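You operate a simulated robot arm through the tools that you are given. There is no shell and no other tool. Be economical: measure what you need, move in short steps, check, and stop when the job is done.

Carry out the task below with a simulated robot arm. There is one attempt and no reset: what you move stays moved.

Task
Take the teal cup and leave it on the cream dish. Put two of the small pots from the top of the glazing bench on the shelf under the glazing bench. Put the blue paddle on the short grey board. Put the numbered pot labelled "3" from the top of the side table on the top of the low table and the numbered pot labelled "1" on the low shelf of the side table. Do these in any order. Set down upright: teal cup, small pot, numbered pot.
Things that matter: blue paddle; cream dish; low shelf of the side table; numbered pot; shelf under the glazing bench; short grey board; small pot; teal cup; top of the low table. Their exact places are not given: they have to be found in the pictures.

It is judged by the outcome, as a careful person would: the job done as asked, and still so three seconds after it is handed in. It fails if anything else is knocked over, pushed out of place, dropped, spilled or broken.

Robot
A 7-joint arm with a two-finger gripper on a trunk, on a base that drives. Base frame: it is fixed to the floor where the robot stands at the start and does not move with it; the origin is under the middle of the robot, x ahead of it, y to its left, z up; the surface under the hand at the start is at about z = 0.86. Readings come in m, degrees, newtons and seconds.
With the tool pointing down near the work surface it reaches from about 0.1 to 0.54 m from the robot's upright axis, wherever it stands. Its first joint turns from -143.0 to 143.0 degrees. Places, roughly: blue paddle (3x2x21 cm) [-0.5, -0.1, 1]; cream dish (10x10x3 cm) [0.3, 0.4, 0.9]; low shelf of the side table [-1.6, -2.1, 0.3]; numbered pot [-1.5, -2.25, 1]; shelf under the glazing bench [0.2, 0.1, 0.4]; short grey board (19x11x1 cm) [-3.7, -1.7, 0.2]; small pot (6x6x8 cm) [-0.2, 0.2, 0.9]; teal cup (7x7x8 cm) [0.5, 0, 0.9]; top of the low table [1.8, -3.8, 0.7]. Payload 1.47 kg.
The tool frame sits at the grasp point between the pads (the TCP): z along the fingers, y along the line on which they close. The tips reach 0.016 m beyond it. The gripper opens to 0.087 m. The gripper's body begins 0.055 m behind the TCP.
Orientation is told as [roll, pitch, yaw] about the base's x, y, z axes, in that order, counted from this pose: with the fingers straight down and closing along the base's y, the tool's x points along the base's -x, its y along +y and its z along -z.

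Tools
- The arm moves only by the tool apply_moves. Its argument "moves" is a list of rows, each a list of 3 entries, a list of its own where there are three numbers: the shift along the tool's x, y, z in m, then the turn, a rotation vector about the tool's x, y, z in degrees, then the gripper command, from -1 (fully open) to 1 (shut), values between in proportion. In form: [[[dx, dy, dz], [rx, ry, rz], fingers], ...]. A call has 1 to 20 rows; each row shifts and turns the commanded pose from where the row before left it, along the tool's axes as they then stand. Rows are played at 5 a second. More than 0.05 m and 8.6 degrees between two rows, or a gripper value outside its range, and nothing of the call is played. A pose out of reach is approached as far as the arm can. The call stops where the force on the tool passes 40 N (or 10 N more than at its start, if that is more) or the arm is blocked; 0.2 s more then pass. The fingers move at their own pace (about 0.045 m/s each) and stop on an object; they squeeze with about 25 N. The grip force told is the motor's: it shows also when the fingers shut on nothing. Time passes only in rows, and 0.2 s behind the last, so rows that do not move let the fingers close. The reply holds the time, the measured pose of the TCP, the force on the tool along the base axes, the opening and the grip force, in the units named above and with some noise, with the torque about the TCP (base axes, N m) and any sound that the robot's microphone picked up.
- Cameras (640 x 400 px; columns grow to the right, rows downward): "scene" is now at [0.1243, 0.0104, 1.5814]; the picture's right is [0.21, -0.98, 0.00], its down [-0.91, -0.20, -0.36] and it looks along [0.35, 0.08, -0.93] (base axes); focal length 214 px, centre (320, 200). "wrist" rides on the gripper at [0.073, 0.012, -0.09] in the tool frame; the picture's right is [-0.16, 0.99, 0.00], its down [-0.72, -0.12, -0.68] and it looks along [-0.67, -0.11, 0.73] (tool axes); focal length 247 px, centre (320, 200).
- snapshot(camera): a new picture of that camera. The clock stands still meanwhile.
- raise_lower(by): slides the trunk up (or, below 0, down) by that many m; the arm and the scene camera ride with it, the base frame stays. It gives what a move gives, with no picture.
- steer(legs): drives the robot by 1 to 6 legs, each [ahead, left, turn to the left] in m, m and degrees, along the robot's own axes; the way and the turn of a leg run together, so that a leg with both is an arc; at most 1.5 m and 180 degrees a leg. The arm and the cameras ride along, it lands a little off, and it stops where it bumps. It gives what a move gives.
- turn_head(pan, tilt): turns the head with the scene camera to pan (to the left, within 86 degrees either way) and tilt (down, from -29 to 69), counted from straight ahead of the robot. It gives what a move gives.
- probe_pixels(camera, pixels): for up to 12 pixels [column, row] of the newest picture of that camera ("zoom" is the newest enlarged one), the place [x, y, z] in the base frame of the surface seen there, good to about 0.003 m. The clock stands still meanwhile.
- inspect(camera, box): a new picture of the part [left, top, right, bottom] of that camera's present view, enlarged. The clock stands still meanwhile.
- hand_in(): hands the job in; it is judged then, once.

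Keep the steps short. Do not move on a guess: measure, check each grasp and each placing, and mend mistakes. In all there are 124 turns and 134 pictures (those below and enlarged ones count). Leave the gripper open and the arm clear of the work at the hand-in unless told otherwise, and finish with a single line.

The tools are called after ">>>" as a command line: name --argument value ..., lists and objects as JSON in quotes. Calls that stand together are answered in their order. apply_moves: Moves the arm, as the interface text tells. Its arguments: {"type":"object","properties":{"moves":{"type":"array","items":{"type":"array"}}},"required":["moves"]} The other tools are called the same way: raise_lower (by) slides the trunk up or down; steer (legs) drives the base; turn_head (pan, tilt) turns the head that bears the scene camera; snapshot (camera) takes a picture; probe_pixels (camera, pixels) gives the place of the surface under pixels of a picture; inspect (camera, box) takes an enlarged picture of a part of a camera's view; hand_in () hands the job in.

At the start:

```text
time: 0.0
tcp_pos: [0.1075, 0.3941, 1.206]
orientation: [0.0, 0.1, 0.0]
ft_force: [-1.4, -0.2, 0.0]
torque: [0.03, -0.01, -0.01]
gripper_width: 0.0868
grip_force: 0.1
trunk travel left (down, up): [-0.947, 0.293]
robot x, y, heading: [0.0018, -0.002, 0.1]
head pan, tilt: [12.2, 68.8]
```

scene: 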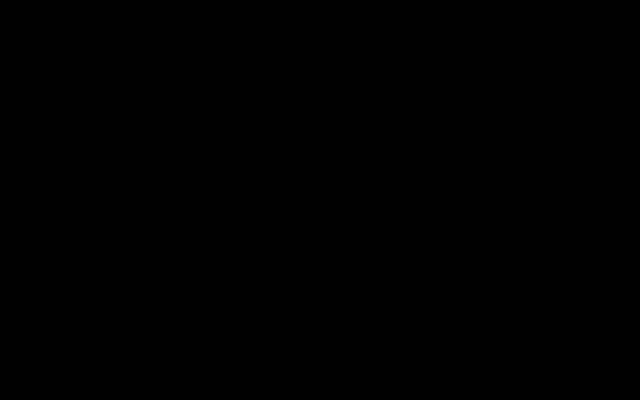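
wrist: 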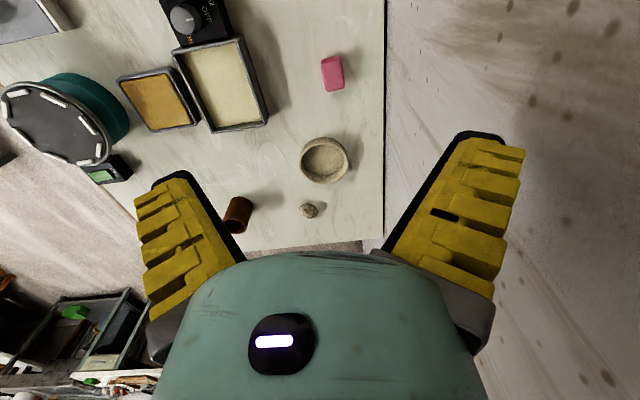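

The scene picture is black while the wrist picture is clear, so I'll take a new scene picture with the head tilted less.

>>> turn_head --pan 0 --tilt 45

>>> snapshot --camera "scene"

```text
time: 0.9
tcp_pos: [0.1079, 0.3942, 1.2068]
orientation: [0.0, 0.0, 0.0]
ft_force: [0.8, 0.2, -0.1]
torque: [-0.01, -0.01, -0.04]
gripper_width: 0.0869
grip_force: 0.0
trunk travel left (down, up): [-0.947, 0.293]
robot x, y, heading: [-0.0024, -0.0042, 0.1]
head pan, tilt: [0.0, 45.0]
```

```text
131 pictures are left
```

scene: 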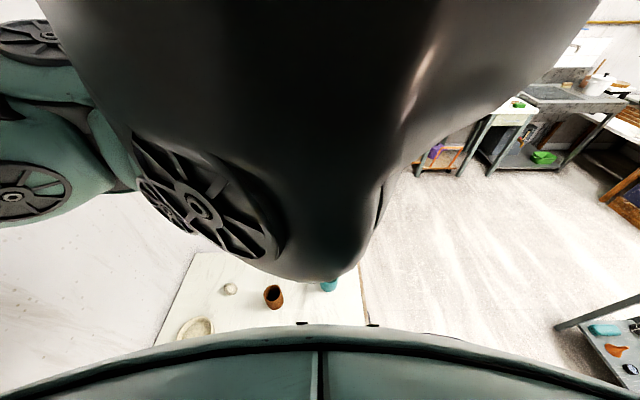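

The arm's own elbow fills the middle of the view. I'll pan left and right to see the rest of the room.

>>> turn_head --pan 70 --tilt 45

>>> snapshot --camera "scene"

>>> turn_head --pan -80 --tilt 40

>>> snapshot --camera "scene"

>>> probe_pixels --camera "wrist" --pixels '[[324, 148], [310, 155], [238, 210], [309, 210], [332, 72], [383, 100], [60, 120], [384, 200]]'

```text
time: 2.3
tcp_pos: [0.108, 0.3946, 1.2066]
orientation: [0.1, 0.0, 0.0]
ft_force: [0.0, -0.4, 0.2]
torque: [0.04, -0.01, 0.01]
gripper_width: 0.0867
grip_force: 0.0
trunk travel left (down, up): [-0.947, 0.293]
robot x, y, heading: [-0.0005, 0.001, -0.2]
head pan, tilt: [70.0, 45.0]
```

```text
130 pictures are left
```

scene: 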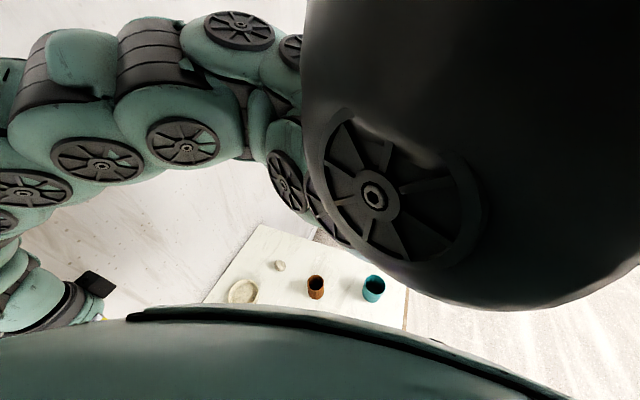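

```text
time: 4.6
tcp_pos: [0.1063, 0.393, 1.2072]
orientation: [0.1, 0.1, -0.1]
ft_force: [0.0, 0.2, 0.8]
torque: [0.01, -0.01, -0.01]
gripper_width: 0.0871
grip_force: 0.0
trunk travel left (down, up): [-0.947, 0.293]
robot x, y, heading: [-0.0019, -0.0001, 0.1]
head pan, tilt: [-80.0, 40.0]
```

```text
129 pictures are left
```

scene: 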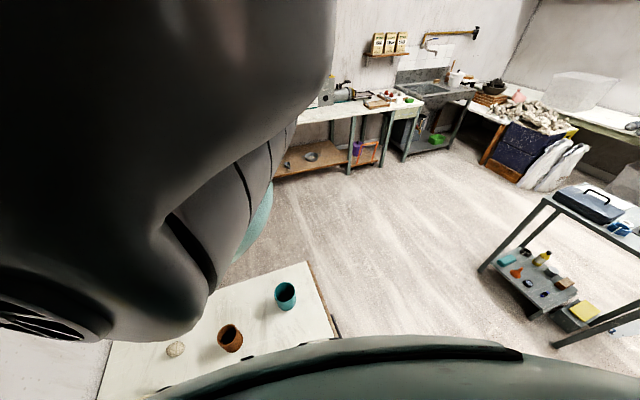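

```text
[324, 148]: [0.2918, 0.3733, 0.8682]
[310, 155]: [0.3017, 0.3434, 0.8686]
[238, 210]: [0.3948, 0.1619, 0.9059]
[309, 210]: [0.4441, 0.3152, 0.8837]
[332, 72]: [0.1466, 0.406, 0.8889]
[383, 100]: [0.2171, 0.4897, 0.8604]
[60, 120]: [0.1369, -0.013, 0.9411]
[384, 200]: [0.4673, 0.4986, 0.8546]
```

I see the bench from several sides, but need its outline. I'll probe the scene picture for the bench corners, cup, brown pot and far items.

>>> probe_pixels --camera "scene" --pixels '[[306, 263], [338, 335], [285, 288], [229, 335], [175, 349], [105, 380], [285, 304], [523, 275], [600, 200], [311, 156], [330, 300], [520, 260]]'

>>> turn_head --pan -86 --tilt 20

>>> snapshot --camera "scene"

>>> turn_head --pan 86 --tilt 60

>>> snapshot --camera "scene"

```text
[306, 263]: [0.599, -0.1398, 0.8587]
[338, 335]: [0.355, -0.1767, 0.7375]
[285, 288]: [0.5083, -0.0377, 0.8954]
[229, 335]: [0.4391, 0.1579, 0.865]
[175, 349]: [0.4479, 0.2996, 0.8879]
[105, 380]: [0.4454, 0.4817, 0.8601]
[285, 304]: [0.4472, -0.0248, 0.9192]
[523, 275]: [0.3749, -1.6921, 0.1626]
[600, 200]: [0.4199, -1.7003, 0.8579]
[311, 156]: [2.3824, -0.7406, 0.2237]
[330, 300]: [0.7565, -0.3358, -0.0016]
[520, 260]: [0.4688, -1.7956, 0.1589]
```

```text
time: 5.5
tcp_pos: [0.1081, 0.3933, 1.2063]
orientation: [0.0, 0.0, 0.1]
ft_force: [0.3, 0.1, 0.6]
torque: [0.02, -0.03, 0.02]
gripper_width: 0.0868
grip_force: 0.0
trunk travel left (down, up): [-0.947, 0.293]
robot x, y, heading: [0.0001, -0.0004, 0.2]
head pan, tilt: [-85.9, 20.0]
```

```text
128 pictures are left
```

scene: 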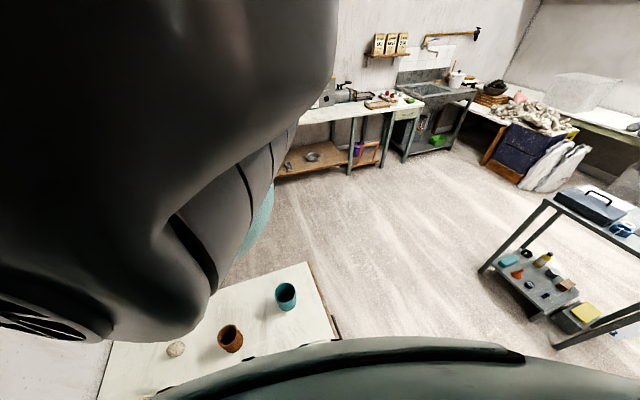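

```text
time: 8.1
tcp_pos: [0.1077, 0.3947, 1.2074]
orientation: [0.0, 0.0, 0.0]
ft_force: [0.1, -0.4, 0.3]
torque: [0.04, -0.03, -0.01]
gripper_width: 0.0869
grip_force: 0.0
trunk travel left (down, up): [-0.947, 0.293]
robot x, y, heading: [0.0022, 0.0004, 0.0]
head pan, tilt: [85.9, 60.0]
```

```text
127 pictures are left
```

scene: 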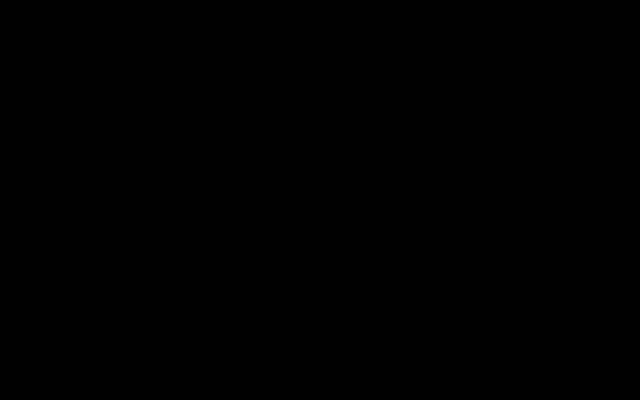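

Two pictures at different tilts looked identical, so something is off. I'll take a scene picture alone at a known head angle.

>>> turn_head --pan -60 --tilt 30

```text
time: 10.4
tcp_pos: [0.107, 0.3931, 1.2068]
orientation: [-0.1, 0.0, 0.1]
ft_force: [0.3, 0.1, 0.3]
torque: [-0.02, 0.0, 0.01]
gripper_width: 0.0872
grip_force: 0.0
trunk travel left (down, up): [-0.947, 0.293]
robot x, y, heading: [-0.0001, -0.003, 0.1]
head pan, tilt: [-60.0, 30.0]
```

>>> snapshot --camera "scene"

>>> snapshot --camera "wrist"

```text
126 pictures are left
```

scene: 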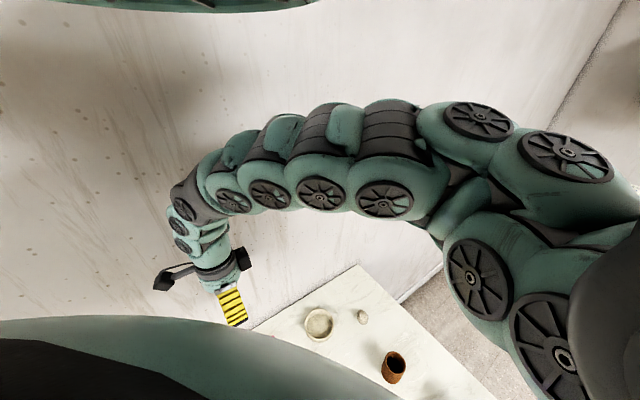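

```text
125 pictures are left
```

wrist: 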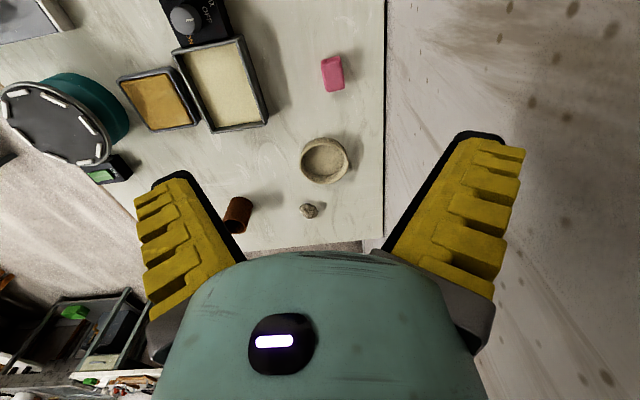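

The picture after pan -60 shows the left side, as if the head lags. I'll let time pass with an idle row and look again.

>>> apply_moves --moves '[[[0, 0, 0], [0, 0, 0], -1], [[0, 0, 0], [0, 0, 0], -1]]'

>>> snapshot --camera "scene"

>>> probe_pixels --camera "scene" --pixels '[[320, 200], [393, 367], [320, 325], [450, 350], [300, 300]]'

```text
time: 11.0
tcp_pos: [0.1071, 0.3934, 1.2071]
orientation: [0.0, -0.1, -0.1]
ft_force: [0.2, 0.1, -0.6]
torque: [0.03, -0.03, 0.0]
gripper_width: 0.0869
grip_force: 0.0
trunk travel left (down, up): [-0.947, 0.293]
robot x, y, heading: [-0.0014, -0.002, 0.1]
head pan, tilt: [-60.0, 30.0]
```

```text
124 pictures are left
```

scene: 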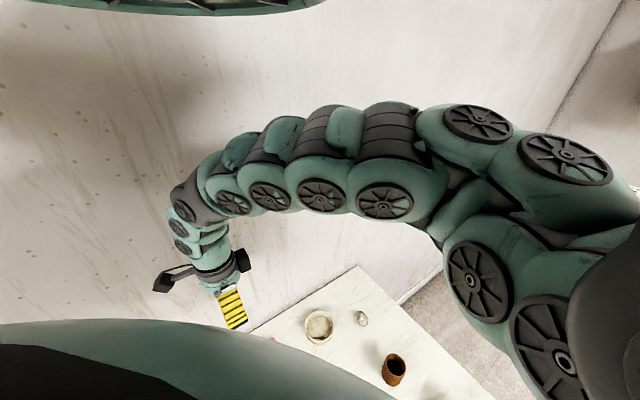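

```text
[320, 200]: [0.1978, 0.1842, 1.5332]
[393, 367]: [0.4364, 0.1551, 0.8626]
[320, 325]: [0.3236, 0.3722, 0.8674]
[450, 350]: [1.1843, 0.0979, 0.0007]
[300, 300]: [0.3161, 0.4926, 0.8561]
```

The picture does not match pan -60. I'll try one small head command to see how it responds.

>>> turn_head --pan -30 --tilt 30

>>> snapshot --camera "scene"

```text
time: 11.9
tcp_pos: [0.1073, 0.393, 1.2071]
orientation: [0.1, 0.0, 0.0]
ft_force: [0.8, -0.5, 0.1]
torque: [-0.01, 0.01, 0.0]
gripper_width: 0.0866
grip_force: 0.1
trunk travel left (down, up): [-0.947, 0.293]
robot x, y, heading: [0.0008, -0.0046, 0.1]
head pan, tilt: [-30.0, 30.0]
```

```text
123 pictures are left
```

scene: 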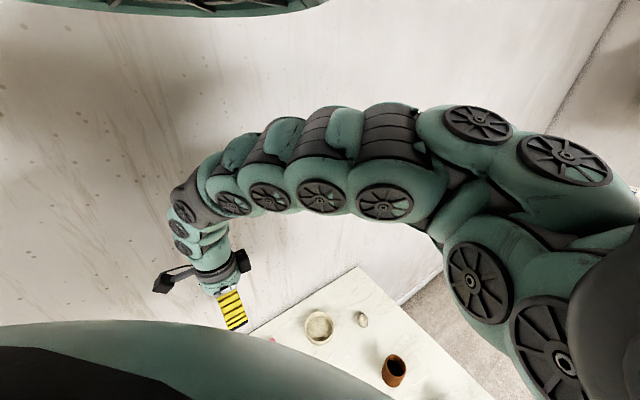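

The picture has not moved: the head seems jammed, maybe against the arm. I'll try tilt 0 and pan 0.

>>> turn_head --pan 0 --tilt 0

>>> snapshot --camera "scene"

```text
time: 12.9
tcp_pos: [0.1072, 0.3928, 1.207]
orientation: [0.0, 0.0, 0.0]
ft_force: [0.7, -0.3, -0.1]
torque: [0.01, 0.0, 0.03]
gripper_width: 0.087
grip_force: 0.0
trunk travel left (down, up): [-0.947, 0.293]
robot x, y, heading: [0.0007, -0.0007, -0.1]
head pan, tilt: [0.0, 0.0]
```

```text
122 pictures are left
```

scene: 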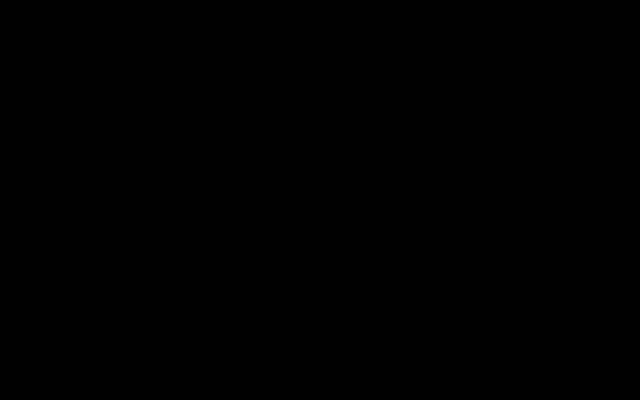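

The scene view is black again, so it is unreliable near the elbow. I'll use the wrist camera instead: yaw the tool clockwise 86° to look across the bench and at the robot.

>>> apply_moves --moves '[[[0, 0, 0], [0, 0, 8.6], -1], [[0, 0, 0], [0, 0, 8.6], -1], [[0, 0, 0], [0, 0, 8.6], -1], [[0, 0, 0], [0, 0, 8.6], -1], [[0, 0, 0], [0, 0, 8.6], -1], [[0, 0, 0], [0, 0, 8.6], -1], [[0, 0, 0], [0, 0, 8.6], -1], [[0, 0, 0], [0, 0, 8.6], -1], [[0, 0, 0], [0, 0, 8.6], -1], [[0, 0, 0], [0, 0, 8.6], -1]]'

>>> snapshot --camera "wrist"

>>> snapshot --camera "scene"

```text
time: 14.8
tcp_pos: [0.1016, 0.3933, 1.1959]
orientation: [-0.3, -0.8, -61.6]
ft_force: [-1.8, -10.7, 5.6]
torque: [1.68, -0.04, 0.33]
gripper_width: 0.0872
grip_force: 0.0
out of reach, approached as far as the arm can: row 7, 8, 9
trunk travel left (down, up): [-0.947, 0.293]
robot x, y, heading: [-0.0006, -0.0042, -0.2]
head pan, tilt: [0.0, 0.0]
stopped in row 9: the force on the tool passed its limit at 71 N (the readings are from after the stop); the commanded pose is now the measured one
```

```text
121 pictures are left
```

wrist: 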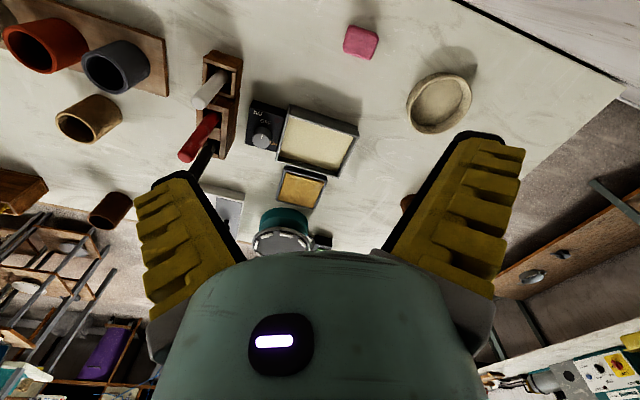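

```text
120 pictures are left
```

scene: 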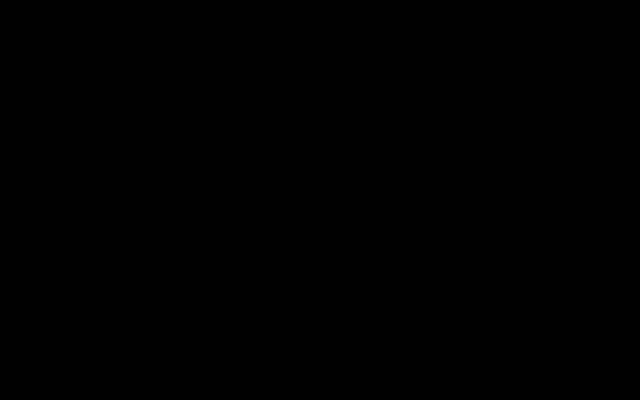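

Now I see pots at upper left (orange, grey, ochre) and other bench items. I'll probe them.

>>> probe_pixels --camera "wrist" --pixels '[[45, 40], [115, 65], [90, 115], [110, 210], [208, 90], [198, 138], [290, 225], [440, 100], [15, 190], [265, 135], [360, 40], [140, 230]]'

>>> inspect --camera "wrist" --box '[0, 0, 320, 200]'

```text
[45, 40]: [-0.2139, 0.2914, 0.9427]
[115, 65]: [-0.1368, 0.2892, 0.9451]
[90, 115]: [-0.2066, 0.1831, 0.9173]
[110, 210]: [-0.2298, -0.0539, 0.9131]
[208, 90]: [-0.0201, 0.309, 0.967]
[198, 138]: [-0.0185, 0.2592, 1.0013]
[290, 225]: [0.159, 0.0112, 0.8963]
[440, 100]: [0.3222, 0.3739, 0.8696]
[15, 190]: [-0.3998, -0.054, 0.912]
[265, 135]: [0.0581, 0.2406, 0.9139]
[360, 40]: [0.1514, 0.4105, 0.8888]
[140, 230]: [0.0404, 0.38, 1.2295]
```

```text
2.00 times, centred on (160, 100) of wrist
```

zoom: 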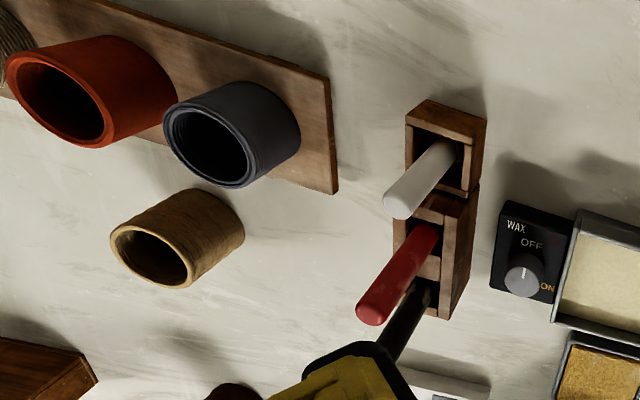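

The bench runs round the robot's axis; ochre pot at about (-0.2, 0.18), orange and grey on a board, brown pots at (-0.23,-0.05) and (0.43,0.16). Now I turn the tool back to yaw 0.

>>> apply_moves --moves '[[[0, 0, 0], [0, 0, -7.7], -1], [[0, 0, 0], [0, 0, -7.7], -1], [[0, 0, 0], [0, 0, -7.7], -1], [[0, 0, 0], [0, 0, -7.7], -1], [[0, 0, 0], [0, 0, -7.7], -1], [[0, 0, 0], [0, 0, -7.7], -1], [[0, 0, 0], [0, 0, -7.7], -1], [[0, 0, 0], [0, 0, -7.7], -1], [[-0.05, -0.04, 0], [0, 0, 0], -1], [[-0.05, -0.04, 0], [0, 0, 0], -1], [[-0.05, -0.04, 0], [0, 0, 0], -1], [[-0.04, -0.04, 0], [0, 0, 0], -1], [[-0.02, -0.05, 0], [0, 0, 0], -1], [[0, -0.05, 0], [0, 0, 0], -1], [[0, -0.05, 0], [0, 0, 0], -1]]'

>>> snapshot --camera "wrist"

>>> snapshot --camera "scene"

```text
refused: row 9 steps farther than a row can; nothing moved
```

```text
118 pictures are left
```

wrist: 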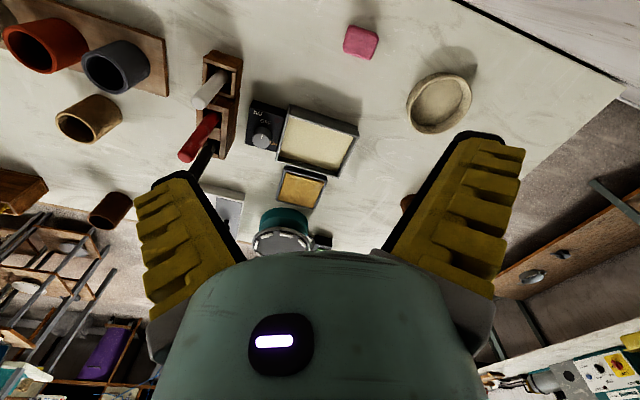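

```text
117 pictures are left
```

scene: 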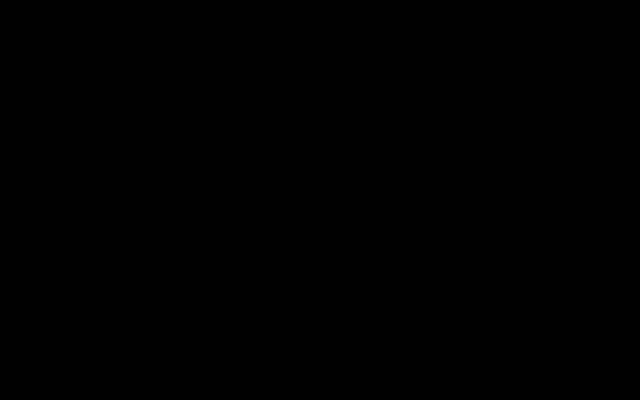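

The step was refused for being too long (norm limit). I'll redo it with smaller steps.

>>> apply_moves --moves '[[[0, 0, 0], [0, 0, -7.7], -1], [[0, 0, 0], [0, 0, -7.7], -1], [[0, 0, 0], [0, 0, -7.7], -1], [[0, 0, 0], [0, 0, -7.7], -1], [[0, 0, 0], [0, 0, -7.7], -1], [[0, 0, 0], [0, 0, -7.7], -1], [[0, 0, 0], [0, 0, -7.7], -1], [[0, 0, 0], [0, 0, -7.7], -1], [[-0.026, -0.036, 0], [0, 0, 0], -1], [[-0.026, -0.036, 0], [0, 0, 0], -1], [[-0.026, -0.036, 0], [0, 0, 0], -1], [[-0.026, -0.036, 0], [0, 0, 0], -1], [[-0.026, -0.036, 0], [0, 0, 0], -1], [[-0.026, -0.036, 0], [0, 0, 0], -1], [[-0.026, -0.036, 0], [0, 0, 0], -1], [[-0.026, -0.036, 0], [0, 0, 0], -1], [[-0.026, -0.036, 0], [0, 0, 0], -1], [[-0.026, -0.036, 0], [0, 0, 0], -1]]'

>>> snapshot --camera "wrist"

>>> snapshot --camera "scene"

```text
time: 18.6
tcp_pos: [0.2455, 0.3763, 1.1568]
orientation: [-0.7, -0.1, -0.1]
ft_force: [-0.8, -0.1, -0.6]
torque: [-0.02, -0.02, 0.03]
gripper_width: 0.0868
grip_force: 0.1
out of reach, approached as far as the arm can: row 9, 10, 11, 12, 13, 14, 15, 16, 17, 18
trunk travel left (down, up): [-0.947, 0.293]
robot x, y, heading: [-0.0001, -0.0012, 0.1]
head pan, tilt: [0.0, 0.0]
```

```text
116 pictures are left
```

wrist: 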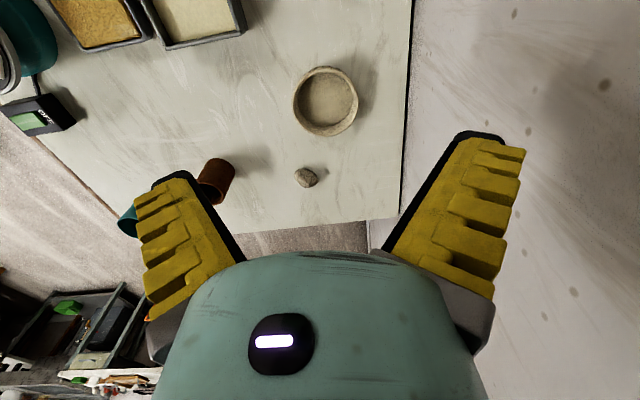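

```text
115 pictures are left
```

scene: 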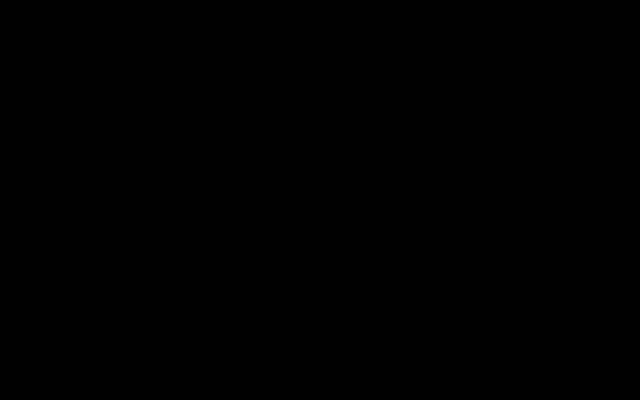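

The arm reports out of reach at this height. I'll send idle rows to see if it settles toward the commanded pose before lowering.

>>> apply_moves --moves '[[[0, 0, 0.04], [0, 0, 0], -1], [[0, 0, 0.04], [0, 0, 0], -1], [[0, 0, 0.04], [0, 0, 0], -1], [[0, 0, 0], [0, 0, 0], -1], [[0, 0, 0], [0, 0, 0], -1]]'

```text
time: 19.8
tcp_pos: [0.2432, 0.3736, 1.0355]
orientation: [-0.7, -0.1, -0.2]
ft_force: [-0.5, 0.0, 0.2]
torque: [-0.01, -0.03, -0.06]
gripper_width: 0.0869
grip_force: 0.1
trunk travel left (down, up): [-0.947, 0.293]
robot x, y, heading: [-0.0017, -0.0004, 0.1]
head pan, tilt: [0.0, 0.0]
```

Lower down it moves freely. Now shift toward the cup side at this height.

>>> apply_moves --moves '[[[-0.01, -0.04, 0], [0, 0, 0], -1], [[-0.01, -0.04, 0], [0, 0, 0], -1], [[-0.01, -0.04, 0], [0, 0, 0], -1], [[-0.01, -0.04, 0], [0, 0, 0], -1], [[-0.01, -0.04, 0], [0, 0, 0], -1], [[-0.01, -0.04, 0], [0, 0, 0], -1], [[-0.01, -0.04, 0], [0, 0, 0], -1], [[-0.01, -0.04, 0], [0, 0, 0], -1]]'

>>> snapshot --camera "wrist"

>>> snapshot --camera "scene"

```text
time: 21.6
tcp_pos: [0.327, 0.2235, 0.9983]
orientation: [-0.7, -0.2, -0.2]
ft_force: [1.0, 0.8, -0.2]
torque: [0.01, -0.01, 0.0]
gripper_width: 0.0872
grip_force: 0.1
out of reach, approached as far as the arm can: row 3, 4, 5, 6, 7, 8
trunk travel left (down, up): [-0.947, 0.293]
robot x, y, heading: [-0.0003, 0.0009, -0.0]
head pan, tilt: [0.0, 0.0]
```

```text
114 pictures are left
```

wrist: 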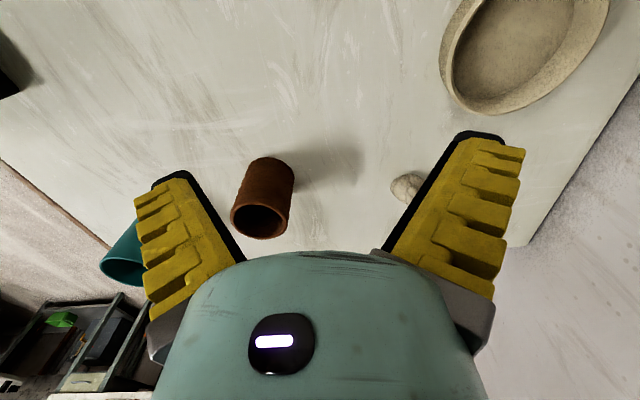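

```text
113 pictures are left
```

scene: 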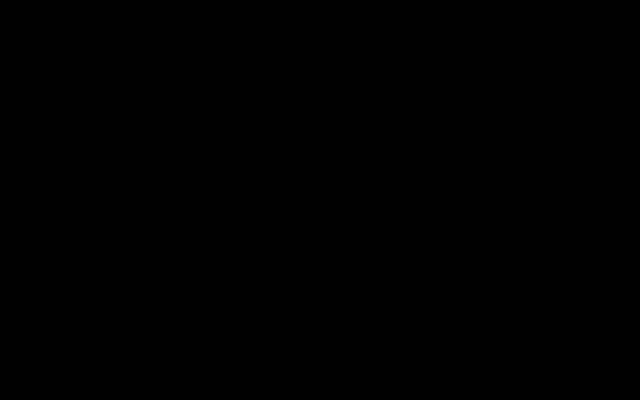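

The limit looks like the hand being too close below the shoulder. Raising the trunk gives the arm more room above the bench.

>>> raise_lower --by 0.25

>>> apply_moves --moves '[[[0, 0, 0.04], [0.7, 0, 0], -1], [[0, 0, 0.04], [0, 0, 0], -1], [[0, 0, 0.04], [0, 0, 0], -1], [[-0.01, -0.04, 0.01], [0, 0, 0], -1], [[-0.01, -0.04, 0], [0, 0, 0], -1], [[-0.01, -0.04, 0], [0, 0, 0], -1], [[0, -0.04, 0], [0, 0, 0], -1], [[0, -0.04, 0], [0, 0, 0], -1]]'

>>> snapshot --camera "wrist"

>>> snapshot --camera "scene"

```text
time: 24.2
tcp_pos: [0.3275, 0.2234, 1.2487]
orientation: [-0.6, -0.1, -0.2]
ft_force: [-0.2, 0.1, -0.7]
torque: [-0.03, 0.0, -0.01]
gripper_width: 0.0872
grip_force: 0.1
trunk travel left (down, up): [-1.197, 0.043]
robot x, y, heading: [-0.0046, -0.0012, 0.0]
head pan, tilt: [0.0, 0.0]
```

```text
time: 26.0
tcp_pos: [0.3578, 0.0215, 1.1443]
orientation: [-1.4, -0.1, -0.2]
ft_force: [0.2, 0.6, -0.3]
torque: [-0.01, -0.02, 0.02]
gripper_width: 0.087
grip_force: 0.1
out of reach, approached as far as the arm can: row 3
trunk travel left (down, up): [-1.197, 0.043]
robot x, y, heading: [0.0041, -0.0021, 0.1]
head pan, tilt: [0.0, 0.0]
```

```text
112 pictures are left
```

wrist: 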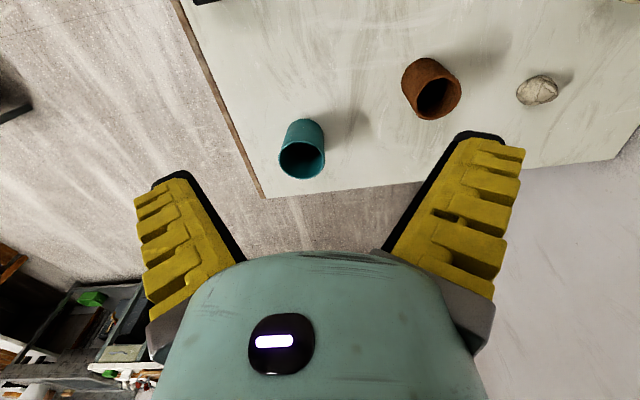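

```text
111 pictures are left
```

scene: 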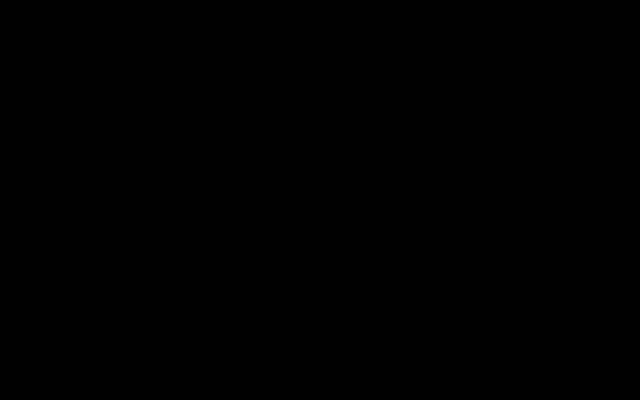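

Raising worked; the cup is at about (303,150). I'll probe its rim and base for the axis.

>>> probe_pixels --camera "wrist" --pixels '[[280, 160], [325, 158], [302, 142], [302, 179], [290, 123], [315, 122], [302, 121], [300, 160], [263, 196], [345, 150]]'

>>> inspect --camera "wrist" --box '[240, 100, 360, 200]'

```text
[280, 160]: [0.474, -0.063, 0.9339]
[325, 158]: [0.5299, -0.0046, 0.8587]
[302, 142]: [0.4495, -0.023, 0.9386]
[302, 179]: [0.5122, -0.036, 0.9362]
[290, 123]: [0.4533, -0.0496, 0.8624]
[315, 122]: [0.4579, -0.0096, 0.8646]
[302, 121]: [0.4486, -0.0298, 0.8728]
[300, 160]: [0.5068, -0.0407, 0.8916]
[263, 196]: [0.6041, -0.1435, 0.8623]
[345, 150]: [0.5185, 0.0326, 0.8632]
```

```text
4.00 times, centred on (300, 150) of wrist
```

zoom: 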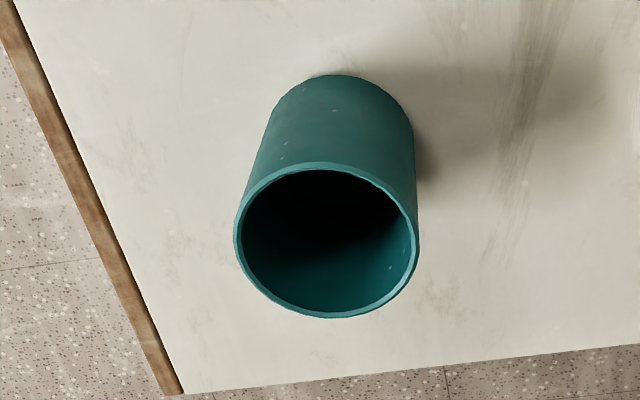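

Cup axis is at (0.481, -0.030), rim at 0.937. I'll move above it to z≈1.04 and straighten the roll.

>>> apply_moves --moves '[[[0, 0, 0], [-1.4, 0, 0], -1], [[-0.0246, -0.0103, 0.02], [0, 0, 0], -1], [[-0.0246, -0.0103, 0.02], [0, 0, 0], -1], [[-0.0246, -0.0103, 0.02], [0, 0, 0], -1], [[-0.0246, -0.0103, 0.02], [0, 0, 0], -1], [[-0.0246, -0.0103, 0.02], [0, 0, 0], -1], [[0, 0, 0], [0, 0, 0], -1]]'

>>> snapshot --camera "scene"

```text
time: 27.6
tcp_pos: [0.455, -0.0259, 1.1222]
orientation: [0.1, -0.1, -0.2]
ft_force: [-0.2, 0.1, 0.1]
torque: [0.0, 0.05, 0.01]
gripper_width: 0.0869
grip_force: 0.0
out of reach, approached as far as the arm can: row 4, 5, 6
trunk travel left (down, up): [-1.197, 0.043]
robot x, y, heading: [0.0019, 0.0024, -0.1]
head pan, tilt: [0.0, 0.0]
```

```text
109 pictures are left
```

scene: 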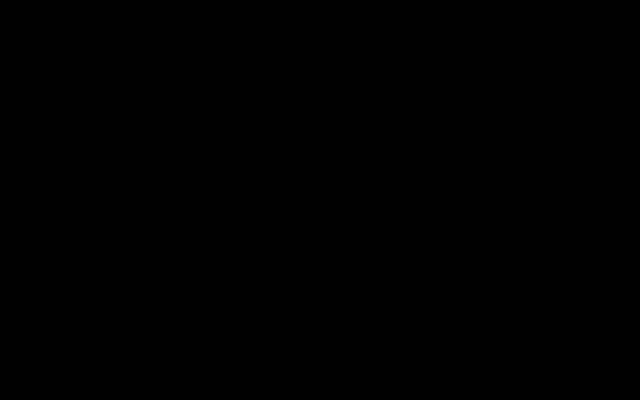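

Now it's at the outer edge of reach for this trunk height. I'll align horizontally here and descend with the trunk.

>>> apply_moves --moves '[[[0, 0, -0.035], [0, 0, 0], -1], [[-0.026, -0.004, 0], [0, 0, 0.2], -1], [[0, 0, 0], [0, 0, 0], -1]]'

>>> raise_lower --by -0.16

>>> snapshot --camera "wrist"

```text
time: 28.4
tcp_pos: [0.4809, -0.0318, 1.1575]
orientation: [0.0, 0.1, -0.4]
ft_force: [0.2, -0.1, -0.4]
torque: [0.02, -0.02, -0.04]
gripper_width: 0.0871
grip_force: 0.1
trunk travel left (down, up): [-1.197, 0.043]
robot x, y, heading: [-0.0004, -0.0036, -0.1]
head pan, tilt: [0.0, 0.0]
```

```text
time: 30.2
tcp_pos: [0.4826, -0.0313, 0.9979]
orientation: [0.0, -0.1, -0.4]
ft_force: [0.2, 0.9, -1.0]
torque: [-0.01, -0.02, 0.01]
gripper_width: 0.087
grip_force: 0.1
trunk travel left (down, up): [-1.037, 0.203]
robot x, y, heading: [0.0015, 0.0019, 0.1]
head pan, tilt: [0.0, 0.0]
```

```text
108 pictures are left
```

wrist: 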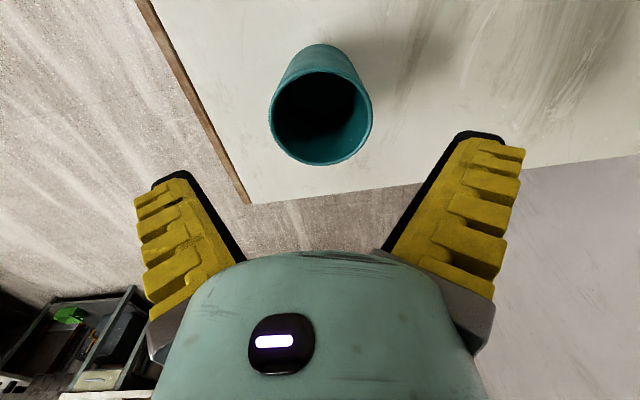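

The cup sits centred between the fingers. Lowering 0.093 m with the trunk, then closing.

>>> raise_lower --by -0.093

>>> apply_moves --moves '[[[0, 0, 0], [0, 0, 0], 1], [[0, 0, 0], [0, 0, 0], 1], [[0, 0, 0], [0, 0, 0], 1], [[0, 0, 0], [0, 0, 0], 1]]'

>>> snapshot --camera "wrist"

```text
time: 31.5
tcp_pos: [0.481, -0.0314, 0.905]
orientation: [0.0, -0.1, -0.3]
ft_force: [0.3, 0.6, 0.2]
torque: [0.0, 0.0, -0.01]
gripper_width: 0.0869
grip_force: 0.0
trunk travel left (down, up): [-0.944, 0.296]
robot x, y, heading: [-0.0006, 0.0029, -0.1]
head pan, tilt: [0.0, 0.0]
```

```text
time: 32.5
tcp_pos: [0.4815, -0.0299, 0.9042]
orientation: [0.0, -0.1, -0.4]
ft_force: [-0.6, -1.4, -0.1]
torque: [0.0, 0.0, -0.01]
gripper_width: 0.0758
grip_force: 25.1
trunk travel left (down, up): [-0.944, 0.296]
robot x, y, heading: [-0.0014, -0.002, 0.1]
head pan, tilt: [0.0, 0.0]
```

```text
107 pictures are left
```

wrist: 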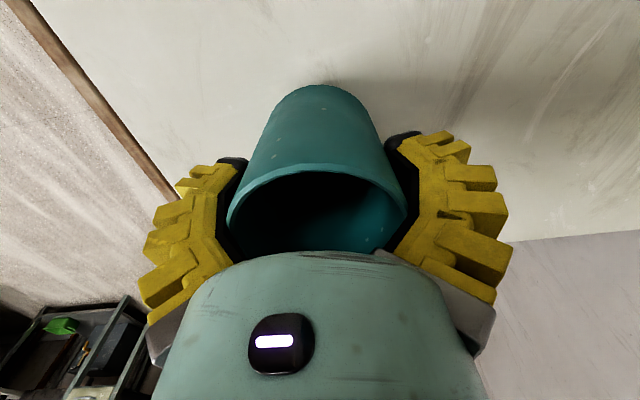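

Grip is 25 N on a 7.6 cm opening, cup held. Lift 0.16 m with the trunk, then swing along an arc of constant radius toward the dish, stopping short to look.

>>> raise_lower --by 0.16

>>> apply_moves --moves '[[[0, 0.045, 0], [0, 0, 0], 1], [[0.004, 0.0445, 0], [0, 0, 0], 1], [[0.0074, 0.0445, 0], [0, 0, 0], 1], [[0.0119, 0.044, 0], [0, 0, 0], 1], [[0.0159, 0.042, 0], [0, 0, 0], 1], [[0.0195, 0.04, 0], [0, 0, 0], 1], [[0.0235, 0.039, 0], [0, 0, 0], 1], [[0.0271, 0.036, 0], [0, 0, 0], 1]]'

>>> snapshot --camera "wrist"

>>> turn_head --pan 60 --tilt 45

>>> snapshot --camera "scene"

```text
time: 34.3
tcp_pos: [0.4819, -0.0314, 1.0632]
orientation: [0.0, 0.0, -0.4]
ft_force: [0.5, 0.5, 0.0]
torque: [0.01, -0.06, 0.01]
gripper_width: 0.0755
grip_force: 25.2
trunk travel left (down, up): [-1.104, 0.136]
robot x, y, heading: [-0.0007, 0.0006, -0.0]
head pan, tilt: [0.0, 0.0]
```

```text
time: 36.1
tcp_pos: [0.3952, 0.2583, 1.079]
orientation: [0.0, -0.1, -0.5]
ft_force: [0.3, -1.2, -0.5]
torque: [-0.01, -0.01, -0.01]
gripper_width: 0.0746
grip_force: 25.2
out of reach, approached as far as the arm can: row 6, 7, 8
trunk travel left (down, up): [-1.104, 0.136]
robot x, y, heading: [-0.0024, -0.0018, 0.1]
head pan, tilt: [0.0, 0.0]
```

```text
106 pictures are left
```

wrist: 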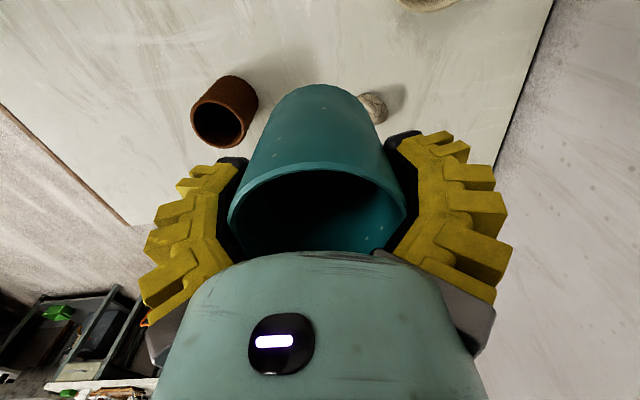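

```text
time: 37.4
tcp_pos: [0.3946, 0.2586, 1.0783]
orientation: [0.1, -0.1, -0.4]
ft_force: [0.2, -0.4, -0.6]
torque: [0.0, -0.03, -0.01]
gripper_width: 0.0743
grip_force: 24.3
trunk travel left (down, up): [-1.104, 0.136]
robot x, y, heading: [-0.0014, -0.0011, -0.1]
head pan, tilt: [60.0, 45.0]
```

```text
105 pictures are left
```

scene: 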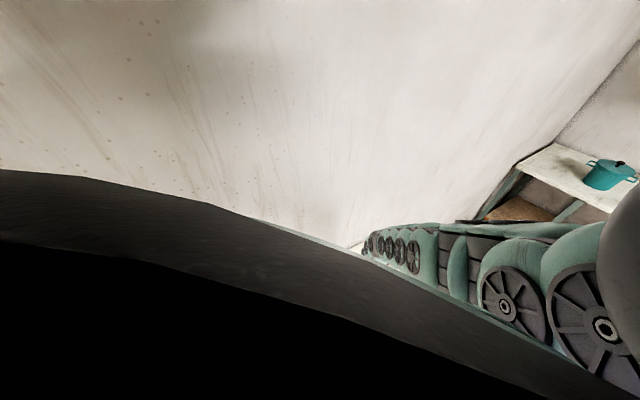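

Again at the outer reach. I'll raise the hand 0.06 by arm, lower the trunk 0.06, then move a bit nearer and look for the dish.

>>> apply_moves --moves '[[[0.01, 0, -0.03], [0, 0, 0], 1], [[0.01, 0, -0.03], [0, 0, 0], 1], [[0.02, 0.03, -0.01], [0, 0, 0], 1], [[0, 0, 0], [0, 0, 0], 1]]'

>>> raise_lower --by -0.06

>>> snapshot --camera "wrist"

```text
time: 38.4
tcp_pos: [0.3546, 0.2882, 1.1399]
orientation: [-0.2, 0.0, -0.4]
ft_force: [0.7, 0.0, -0.2]
torque: [0.0, -0.01, -0.03]
gripper_width: 0.0741
grip_force: 24.8
out of reach, approached as far as the arm can: row 2
trunk travel left (down, up): [-1.104, 0.136]
robot x, y, heading: [-0.0009, 0.0023, -0.0]
head pan, tilt: [60.0, 45.0]
```

```text
time: 39.4
tcp_pos: [0.3547, 0.2877, 1.0809]
orientation: [0.0, -0.1, -0.4]
ft_force: [0.6, -0.7, -1.5]
torque: [-0.01, 0.0, 0.01]
gripper_width: 0.0739
grip_force: 25.1
trunk travel left (down, up): [-1.044, 0.196]
robot x, y, heading: [0.0018, 0.0044, -0.1]
head pan, tilt: [60.0, 45.0]
```

```text
104 pictures are left
```

wrist: 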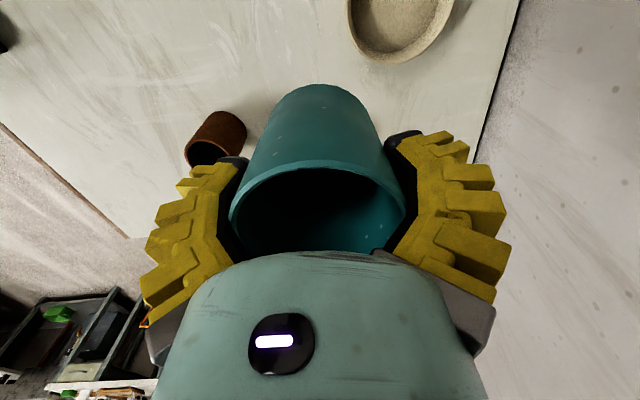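

The dish is now at the top (about 400,30). Probing its rim and floor.

>>> probe_pixels --camera "wrist" --pixels '[[348, 12], [452, 14], [395, 61], [400, 20], [370, 51], [430, 48], [385, 30], [415, 10]]'

>>> inspect --camera "wrist" --box '[320, 0, 480, 100]'

```text
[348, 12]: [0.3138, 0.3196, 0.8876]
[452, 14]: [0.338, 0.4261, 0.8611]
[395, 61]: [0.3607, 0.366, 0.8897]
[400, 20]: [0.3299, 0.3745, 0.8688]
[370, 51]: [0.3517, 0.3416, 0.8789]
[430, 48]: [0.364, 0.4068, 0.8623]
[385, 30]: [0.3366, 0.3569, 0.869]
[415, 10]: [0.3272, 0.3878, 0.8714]
```

```text
4.00 times, centred on (400, 50) of wrist
```

zoom: 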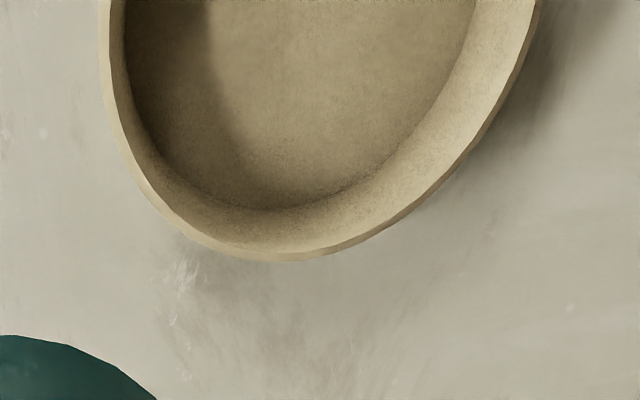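

Dish centre is about (0.311, 0.369), floor at 0.869. I'll move above it and check.

>>> apply_moves --moves '[[[0.022, 0.0405, 0], [0, 0, 0], 1], [[0.0217, 0.0408, 0], [0, 0, 0], 1], [[0, 0, 0], [0, 0, 0], 1]]'

```text
time: 40.2
tcp_pos: [0.3118, 0.3656, 1.0836]
orientation: [-0.1, -0.1, -0.4]
ft_force: [0.1, 1.0, -0.4]
torque: [-0.01, 0.01, -0.03]
gripper_width: 0.0735
grip_force: 24.7
out of reach, approached as far as the arm can: row 2
trunk travel left (down, up): [-1.044, 0.196]
robot x, y, heading: [0.0011, -0.0015, -0.1]
head pan, tilt: [60.0, 45.0]
```

Only 3 mm short in y; I'll lift the hand slightly, finish the alignment, and lower by trunk to just above contact.

>>> apply_moves --moves '[[[0, 0, -0.03], [0, 0, 0], 1], [[0.001, 0.0035, 0], [0, 0, 0], 1], [[0, 0, 0], [0, 0, 0], 1]]'

>>> raise_lower --by -0.16

>>> snapshot --camera "wrist"

```text
time: 41.0
tcp_pos: [0.3091, 0.3686, 1.1156]
orientation: [0.1, -0.1, -0.4]
ft_force: [0.6, 0.6, -0.3]
torque: [-0.02, 0.03, -0.01]
gripper_width: 0.0735
grip_force: 24.9
trunk travel left (down, up): [-1.044, 0.196]
robot x, y, heading: [-0.0025, 0.0002, 0.1]
head pan, tilt: [60.0, 45.0]
```

```text
time: 42.8
tcp_pos: [0.3104, 0.3686, 0.9549]
orientation: [0.0, -0.1, -0.4]
ft_force: [0.7, 0.0, -0.6]
torque: [-0.01, -0.01, -0.01]
gripper_width: 0.0733
grip_force: 24.8
trunk travel left (down, up): [-0.884, 0.356]
robot x, y, heading: [0.0013, -0.0021, -0.0]
head pan, tilt: [60.0, 45.0]
```

```text
102 pictures are left
```

wrist: 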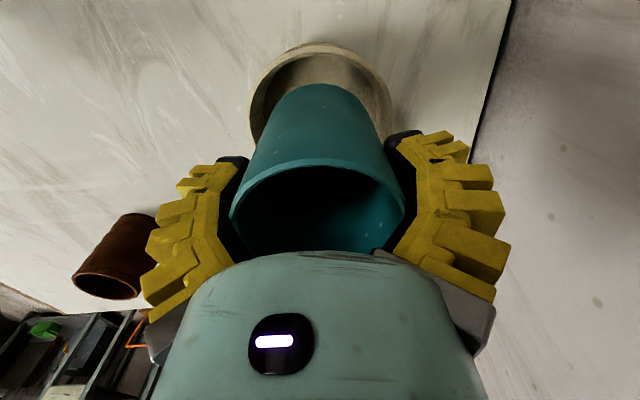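

The dish is centred under the cup. Lower by arm 0.034, then creep.

>>> apply_moves --moves '[[[0, 0, 0.02], [0, 0, 0], 1], [[0, 0, 0.014], [0, 0, 0], 1], [[0, 0, 0], [0, 0, 0], 1]]'

>>> apply_moves --moves '[[[0, 0, 0.003], [0, 0, 0], 1], [[0, 0, 0], [0, 0, 0], 1]]'

```text
time: 43.6
tcp_pos: [0.3103, 0.3675, 0.9221]
orientation: [0.0, -0.1, -0.3]
ft_force: [-0.6, -0.1, -0.5]
torque: [-0.02, -0.03, -0.01]
gripper_width: 0.0733
grip_force: 25.4
out of reach, approached as far as the arm can: row 2
trunk travel left (down, up): [-0.884, 0.356]
robot x, y, heading: [0.0015, 0.005, 0.2]
head pan, tilt: [60.0, 45.0]
```

```text
time: 44.2
tcp_pos: [0.3096, 0.3659, 0.9204]
orientation: [0.0, 0.0, -0.4]
ft_force: [-1.0, 0.1, -0.6]
torque: [-0.01, 0.05, -0.04]
gripper_width: 0.0734
grip_force: 25.3
trunk travel left (down, up): [-0.884, 0.356]
robot x, y, heading: [0.0039, -0.0002, 0.2]
head pan, tilt: [60.0, 45.0]
```

The arm is drifting at its reach limit (y 0.366). I'll raise 1 cm, re-align, and finish with the trunk.

>>> apply_moves --moves '[[[0, 0, -0.015], [0, 0, 0], 1], [[-0.001, 0.003, 0], [0, 0, 0.4], 1], [[0, 0, 0], [0, 0, 0], 1]]'

>>> raise_lower --by -0.018

```text
time: 45.0
tcp_pos: [0.3118, 0.3699, 0.9341]
orientation: [0.0, -0.1, -0.8]
ft_force: [0.0, 0.7, 0.5]
torque: [0.03, 0.01, 0.0]
gripper_width: 0.073
grip_force: 24.8
trunk travel left (down, up): [-0.884, 0.356]
robot x, y, heading: [0.003, -0.0037, 0.2]
head pan, tilt: [60.0, 45.0]
```

```text
time: 45.7
tcp_pos: [0.3118, 0.3701, 0.9168]
orientation: [0.1, -0.1, -0.9]
ft_force: [0.5, 0.3, -0.5]
torque: [0.01, 0.02, 0.01]
gripper_width: 0.0729
grip_force: 24.8
trunk travel left (down, up): [-0.866, 0.374]
robot x, y, heading: [0.0007, 0.0006, 0.1]
head pan, tilt: [60.0, 45.0]
```

No contact yet at 0.917. Lower 2 mm at a time.

>>> raise_lower --by -0.002

>>> raise_lower --by -0.002

```text
time: 46.2
tcp_pos: [0.3128, 0.3696, 0.9157]
orientation: [0.1, -0.1, -0.7]
ft_force: [-0.1, -0.2, -0.2]
torque: [0.02, -0.01, -0.04]
gripper_width: 0.073
grip_force: 24.8
trunk travel left (down, up): [-0.864, 0.376]
robot x, y, heading: [-0.0011, -0.0032, -0.1]
head pan, tilt: [60.0, 45.0]
```

```text
time: 46.7
tcp_pos: [0.3118, 0.3696, 0.9145]
orientation: [0.0, -0.1, -0.8]
ft_force: [-2.5, -4.6, 13.9]
torque: [-0.08, -0.1, -0.03]
gripper_width: 0.073
grip_force: 25.0
trunk travel left (down, up): [-0.862, 0.378]
robot x, y, heading: [-0.002, 0.0008, 0.0]
head pan, tilt: [60.0, 45.0]
```

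Contact: 14 N upward at z 0.9145, so the cup rests on the dish. Open the fingers and lift off with the trunk.

>>> apply_moves --moves '[[[0, 0, 0], [0, 0, 0], 0.4], [[0, 0, 0], [0, 0, 0], -1], [[0, 0, 0], [0, 0, 0], -1], [[0, 0, 0], [0, 0, 0], -1]]'

>>> raise_lower --by 0.22

>>> snapshot --camera "wrist"

```text
time: 47.7
tcp_pos: [0.3122, 0.3688, 0.9123]
orientation: [0.0, -0.1, -0.8]
ft_force: [-0.3, 0.0, 0.3]
torque: [-0.02, 0.06, 0.01]
gripper_width: 0.0872
grip_force: 0.1
trunk travel left (down, up): [-0.862, 0.378]
robot x, y, heading: [-0.0002, -0.0002, -0.0]
head pan, tilt: [60.0, 45.0]
```

```text
time: 50.0
tcp_pos: [0.3112, 0.3701, 1.1335]
orientation: [0.1, -0.2, -0.8]
ft_force: [0.2, -1.0, -0.6]
torque: [-0.02, 0.02, -0.01]
gripper_width: 0.087
grip_force: 0.0
trunk travel left (down, up): [-1.082, 0.158]
robot x, y, heading: [-0.0015, -0.0009, -0.2]
head pan, tilt: [60.0, 45.0]
```

```text
101 pictures are left
```

wrist: 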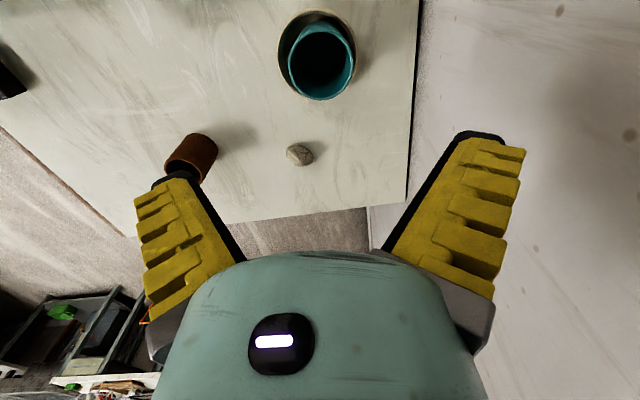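

The cup stands upright inside the dish. Next, look at the surroundings with the head turned, now that the arm is out to the left.

>>> turn_head --pan -45 --tilt 35

>>> snapshot --camera "scene"

>>> inspect --camera "wrist" --box '[140, 100, 340, 225]'

```text
time: 51.9
tcp_pos: [0.3108, 0.3691, 1.1337]
orientation: [-0.1, -0.1, -0.7]
ft_force: [1.0, 0.3, 0.4]
torque: [-0.02, 0.01, -0.01]
gripper_width: 0.087
grip_force: 0.1
trunk travel left (down, up): [-1.082, 0.158]
robot x, y, heading: [0.0015, 0.0015, 0.1]
head pan, tilt: [-45.0, 35.0]
```

```text
100 pictures are left
```

scene: 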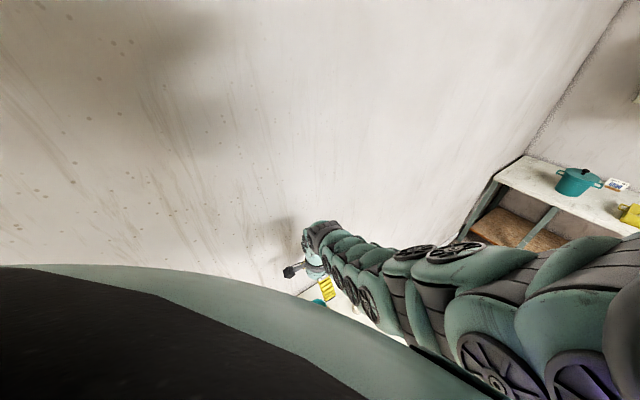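

```text
3.20 times, centred on (240, 162) of wrist
```

zoom: 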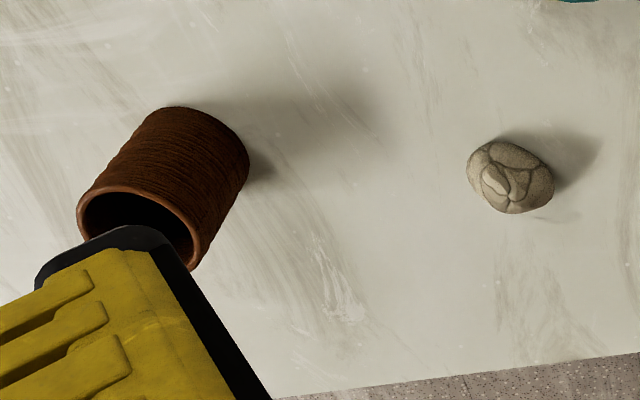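

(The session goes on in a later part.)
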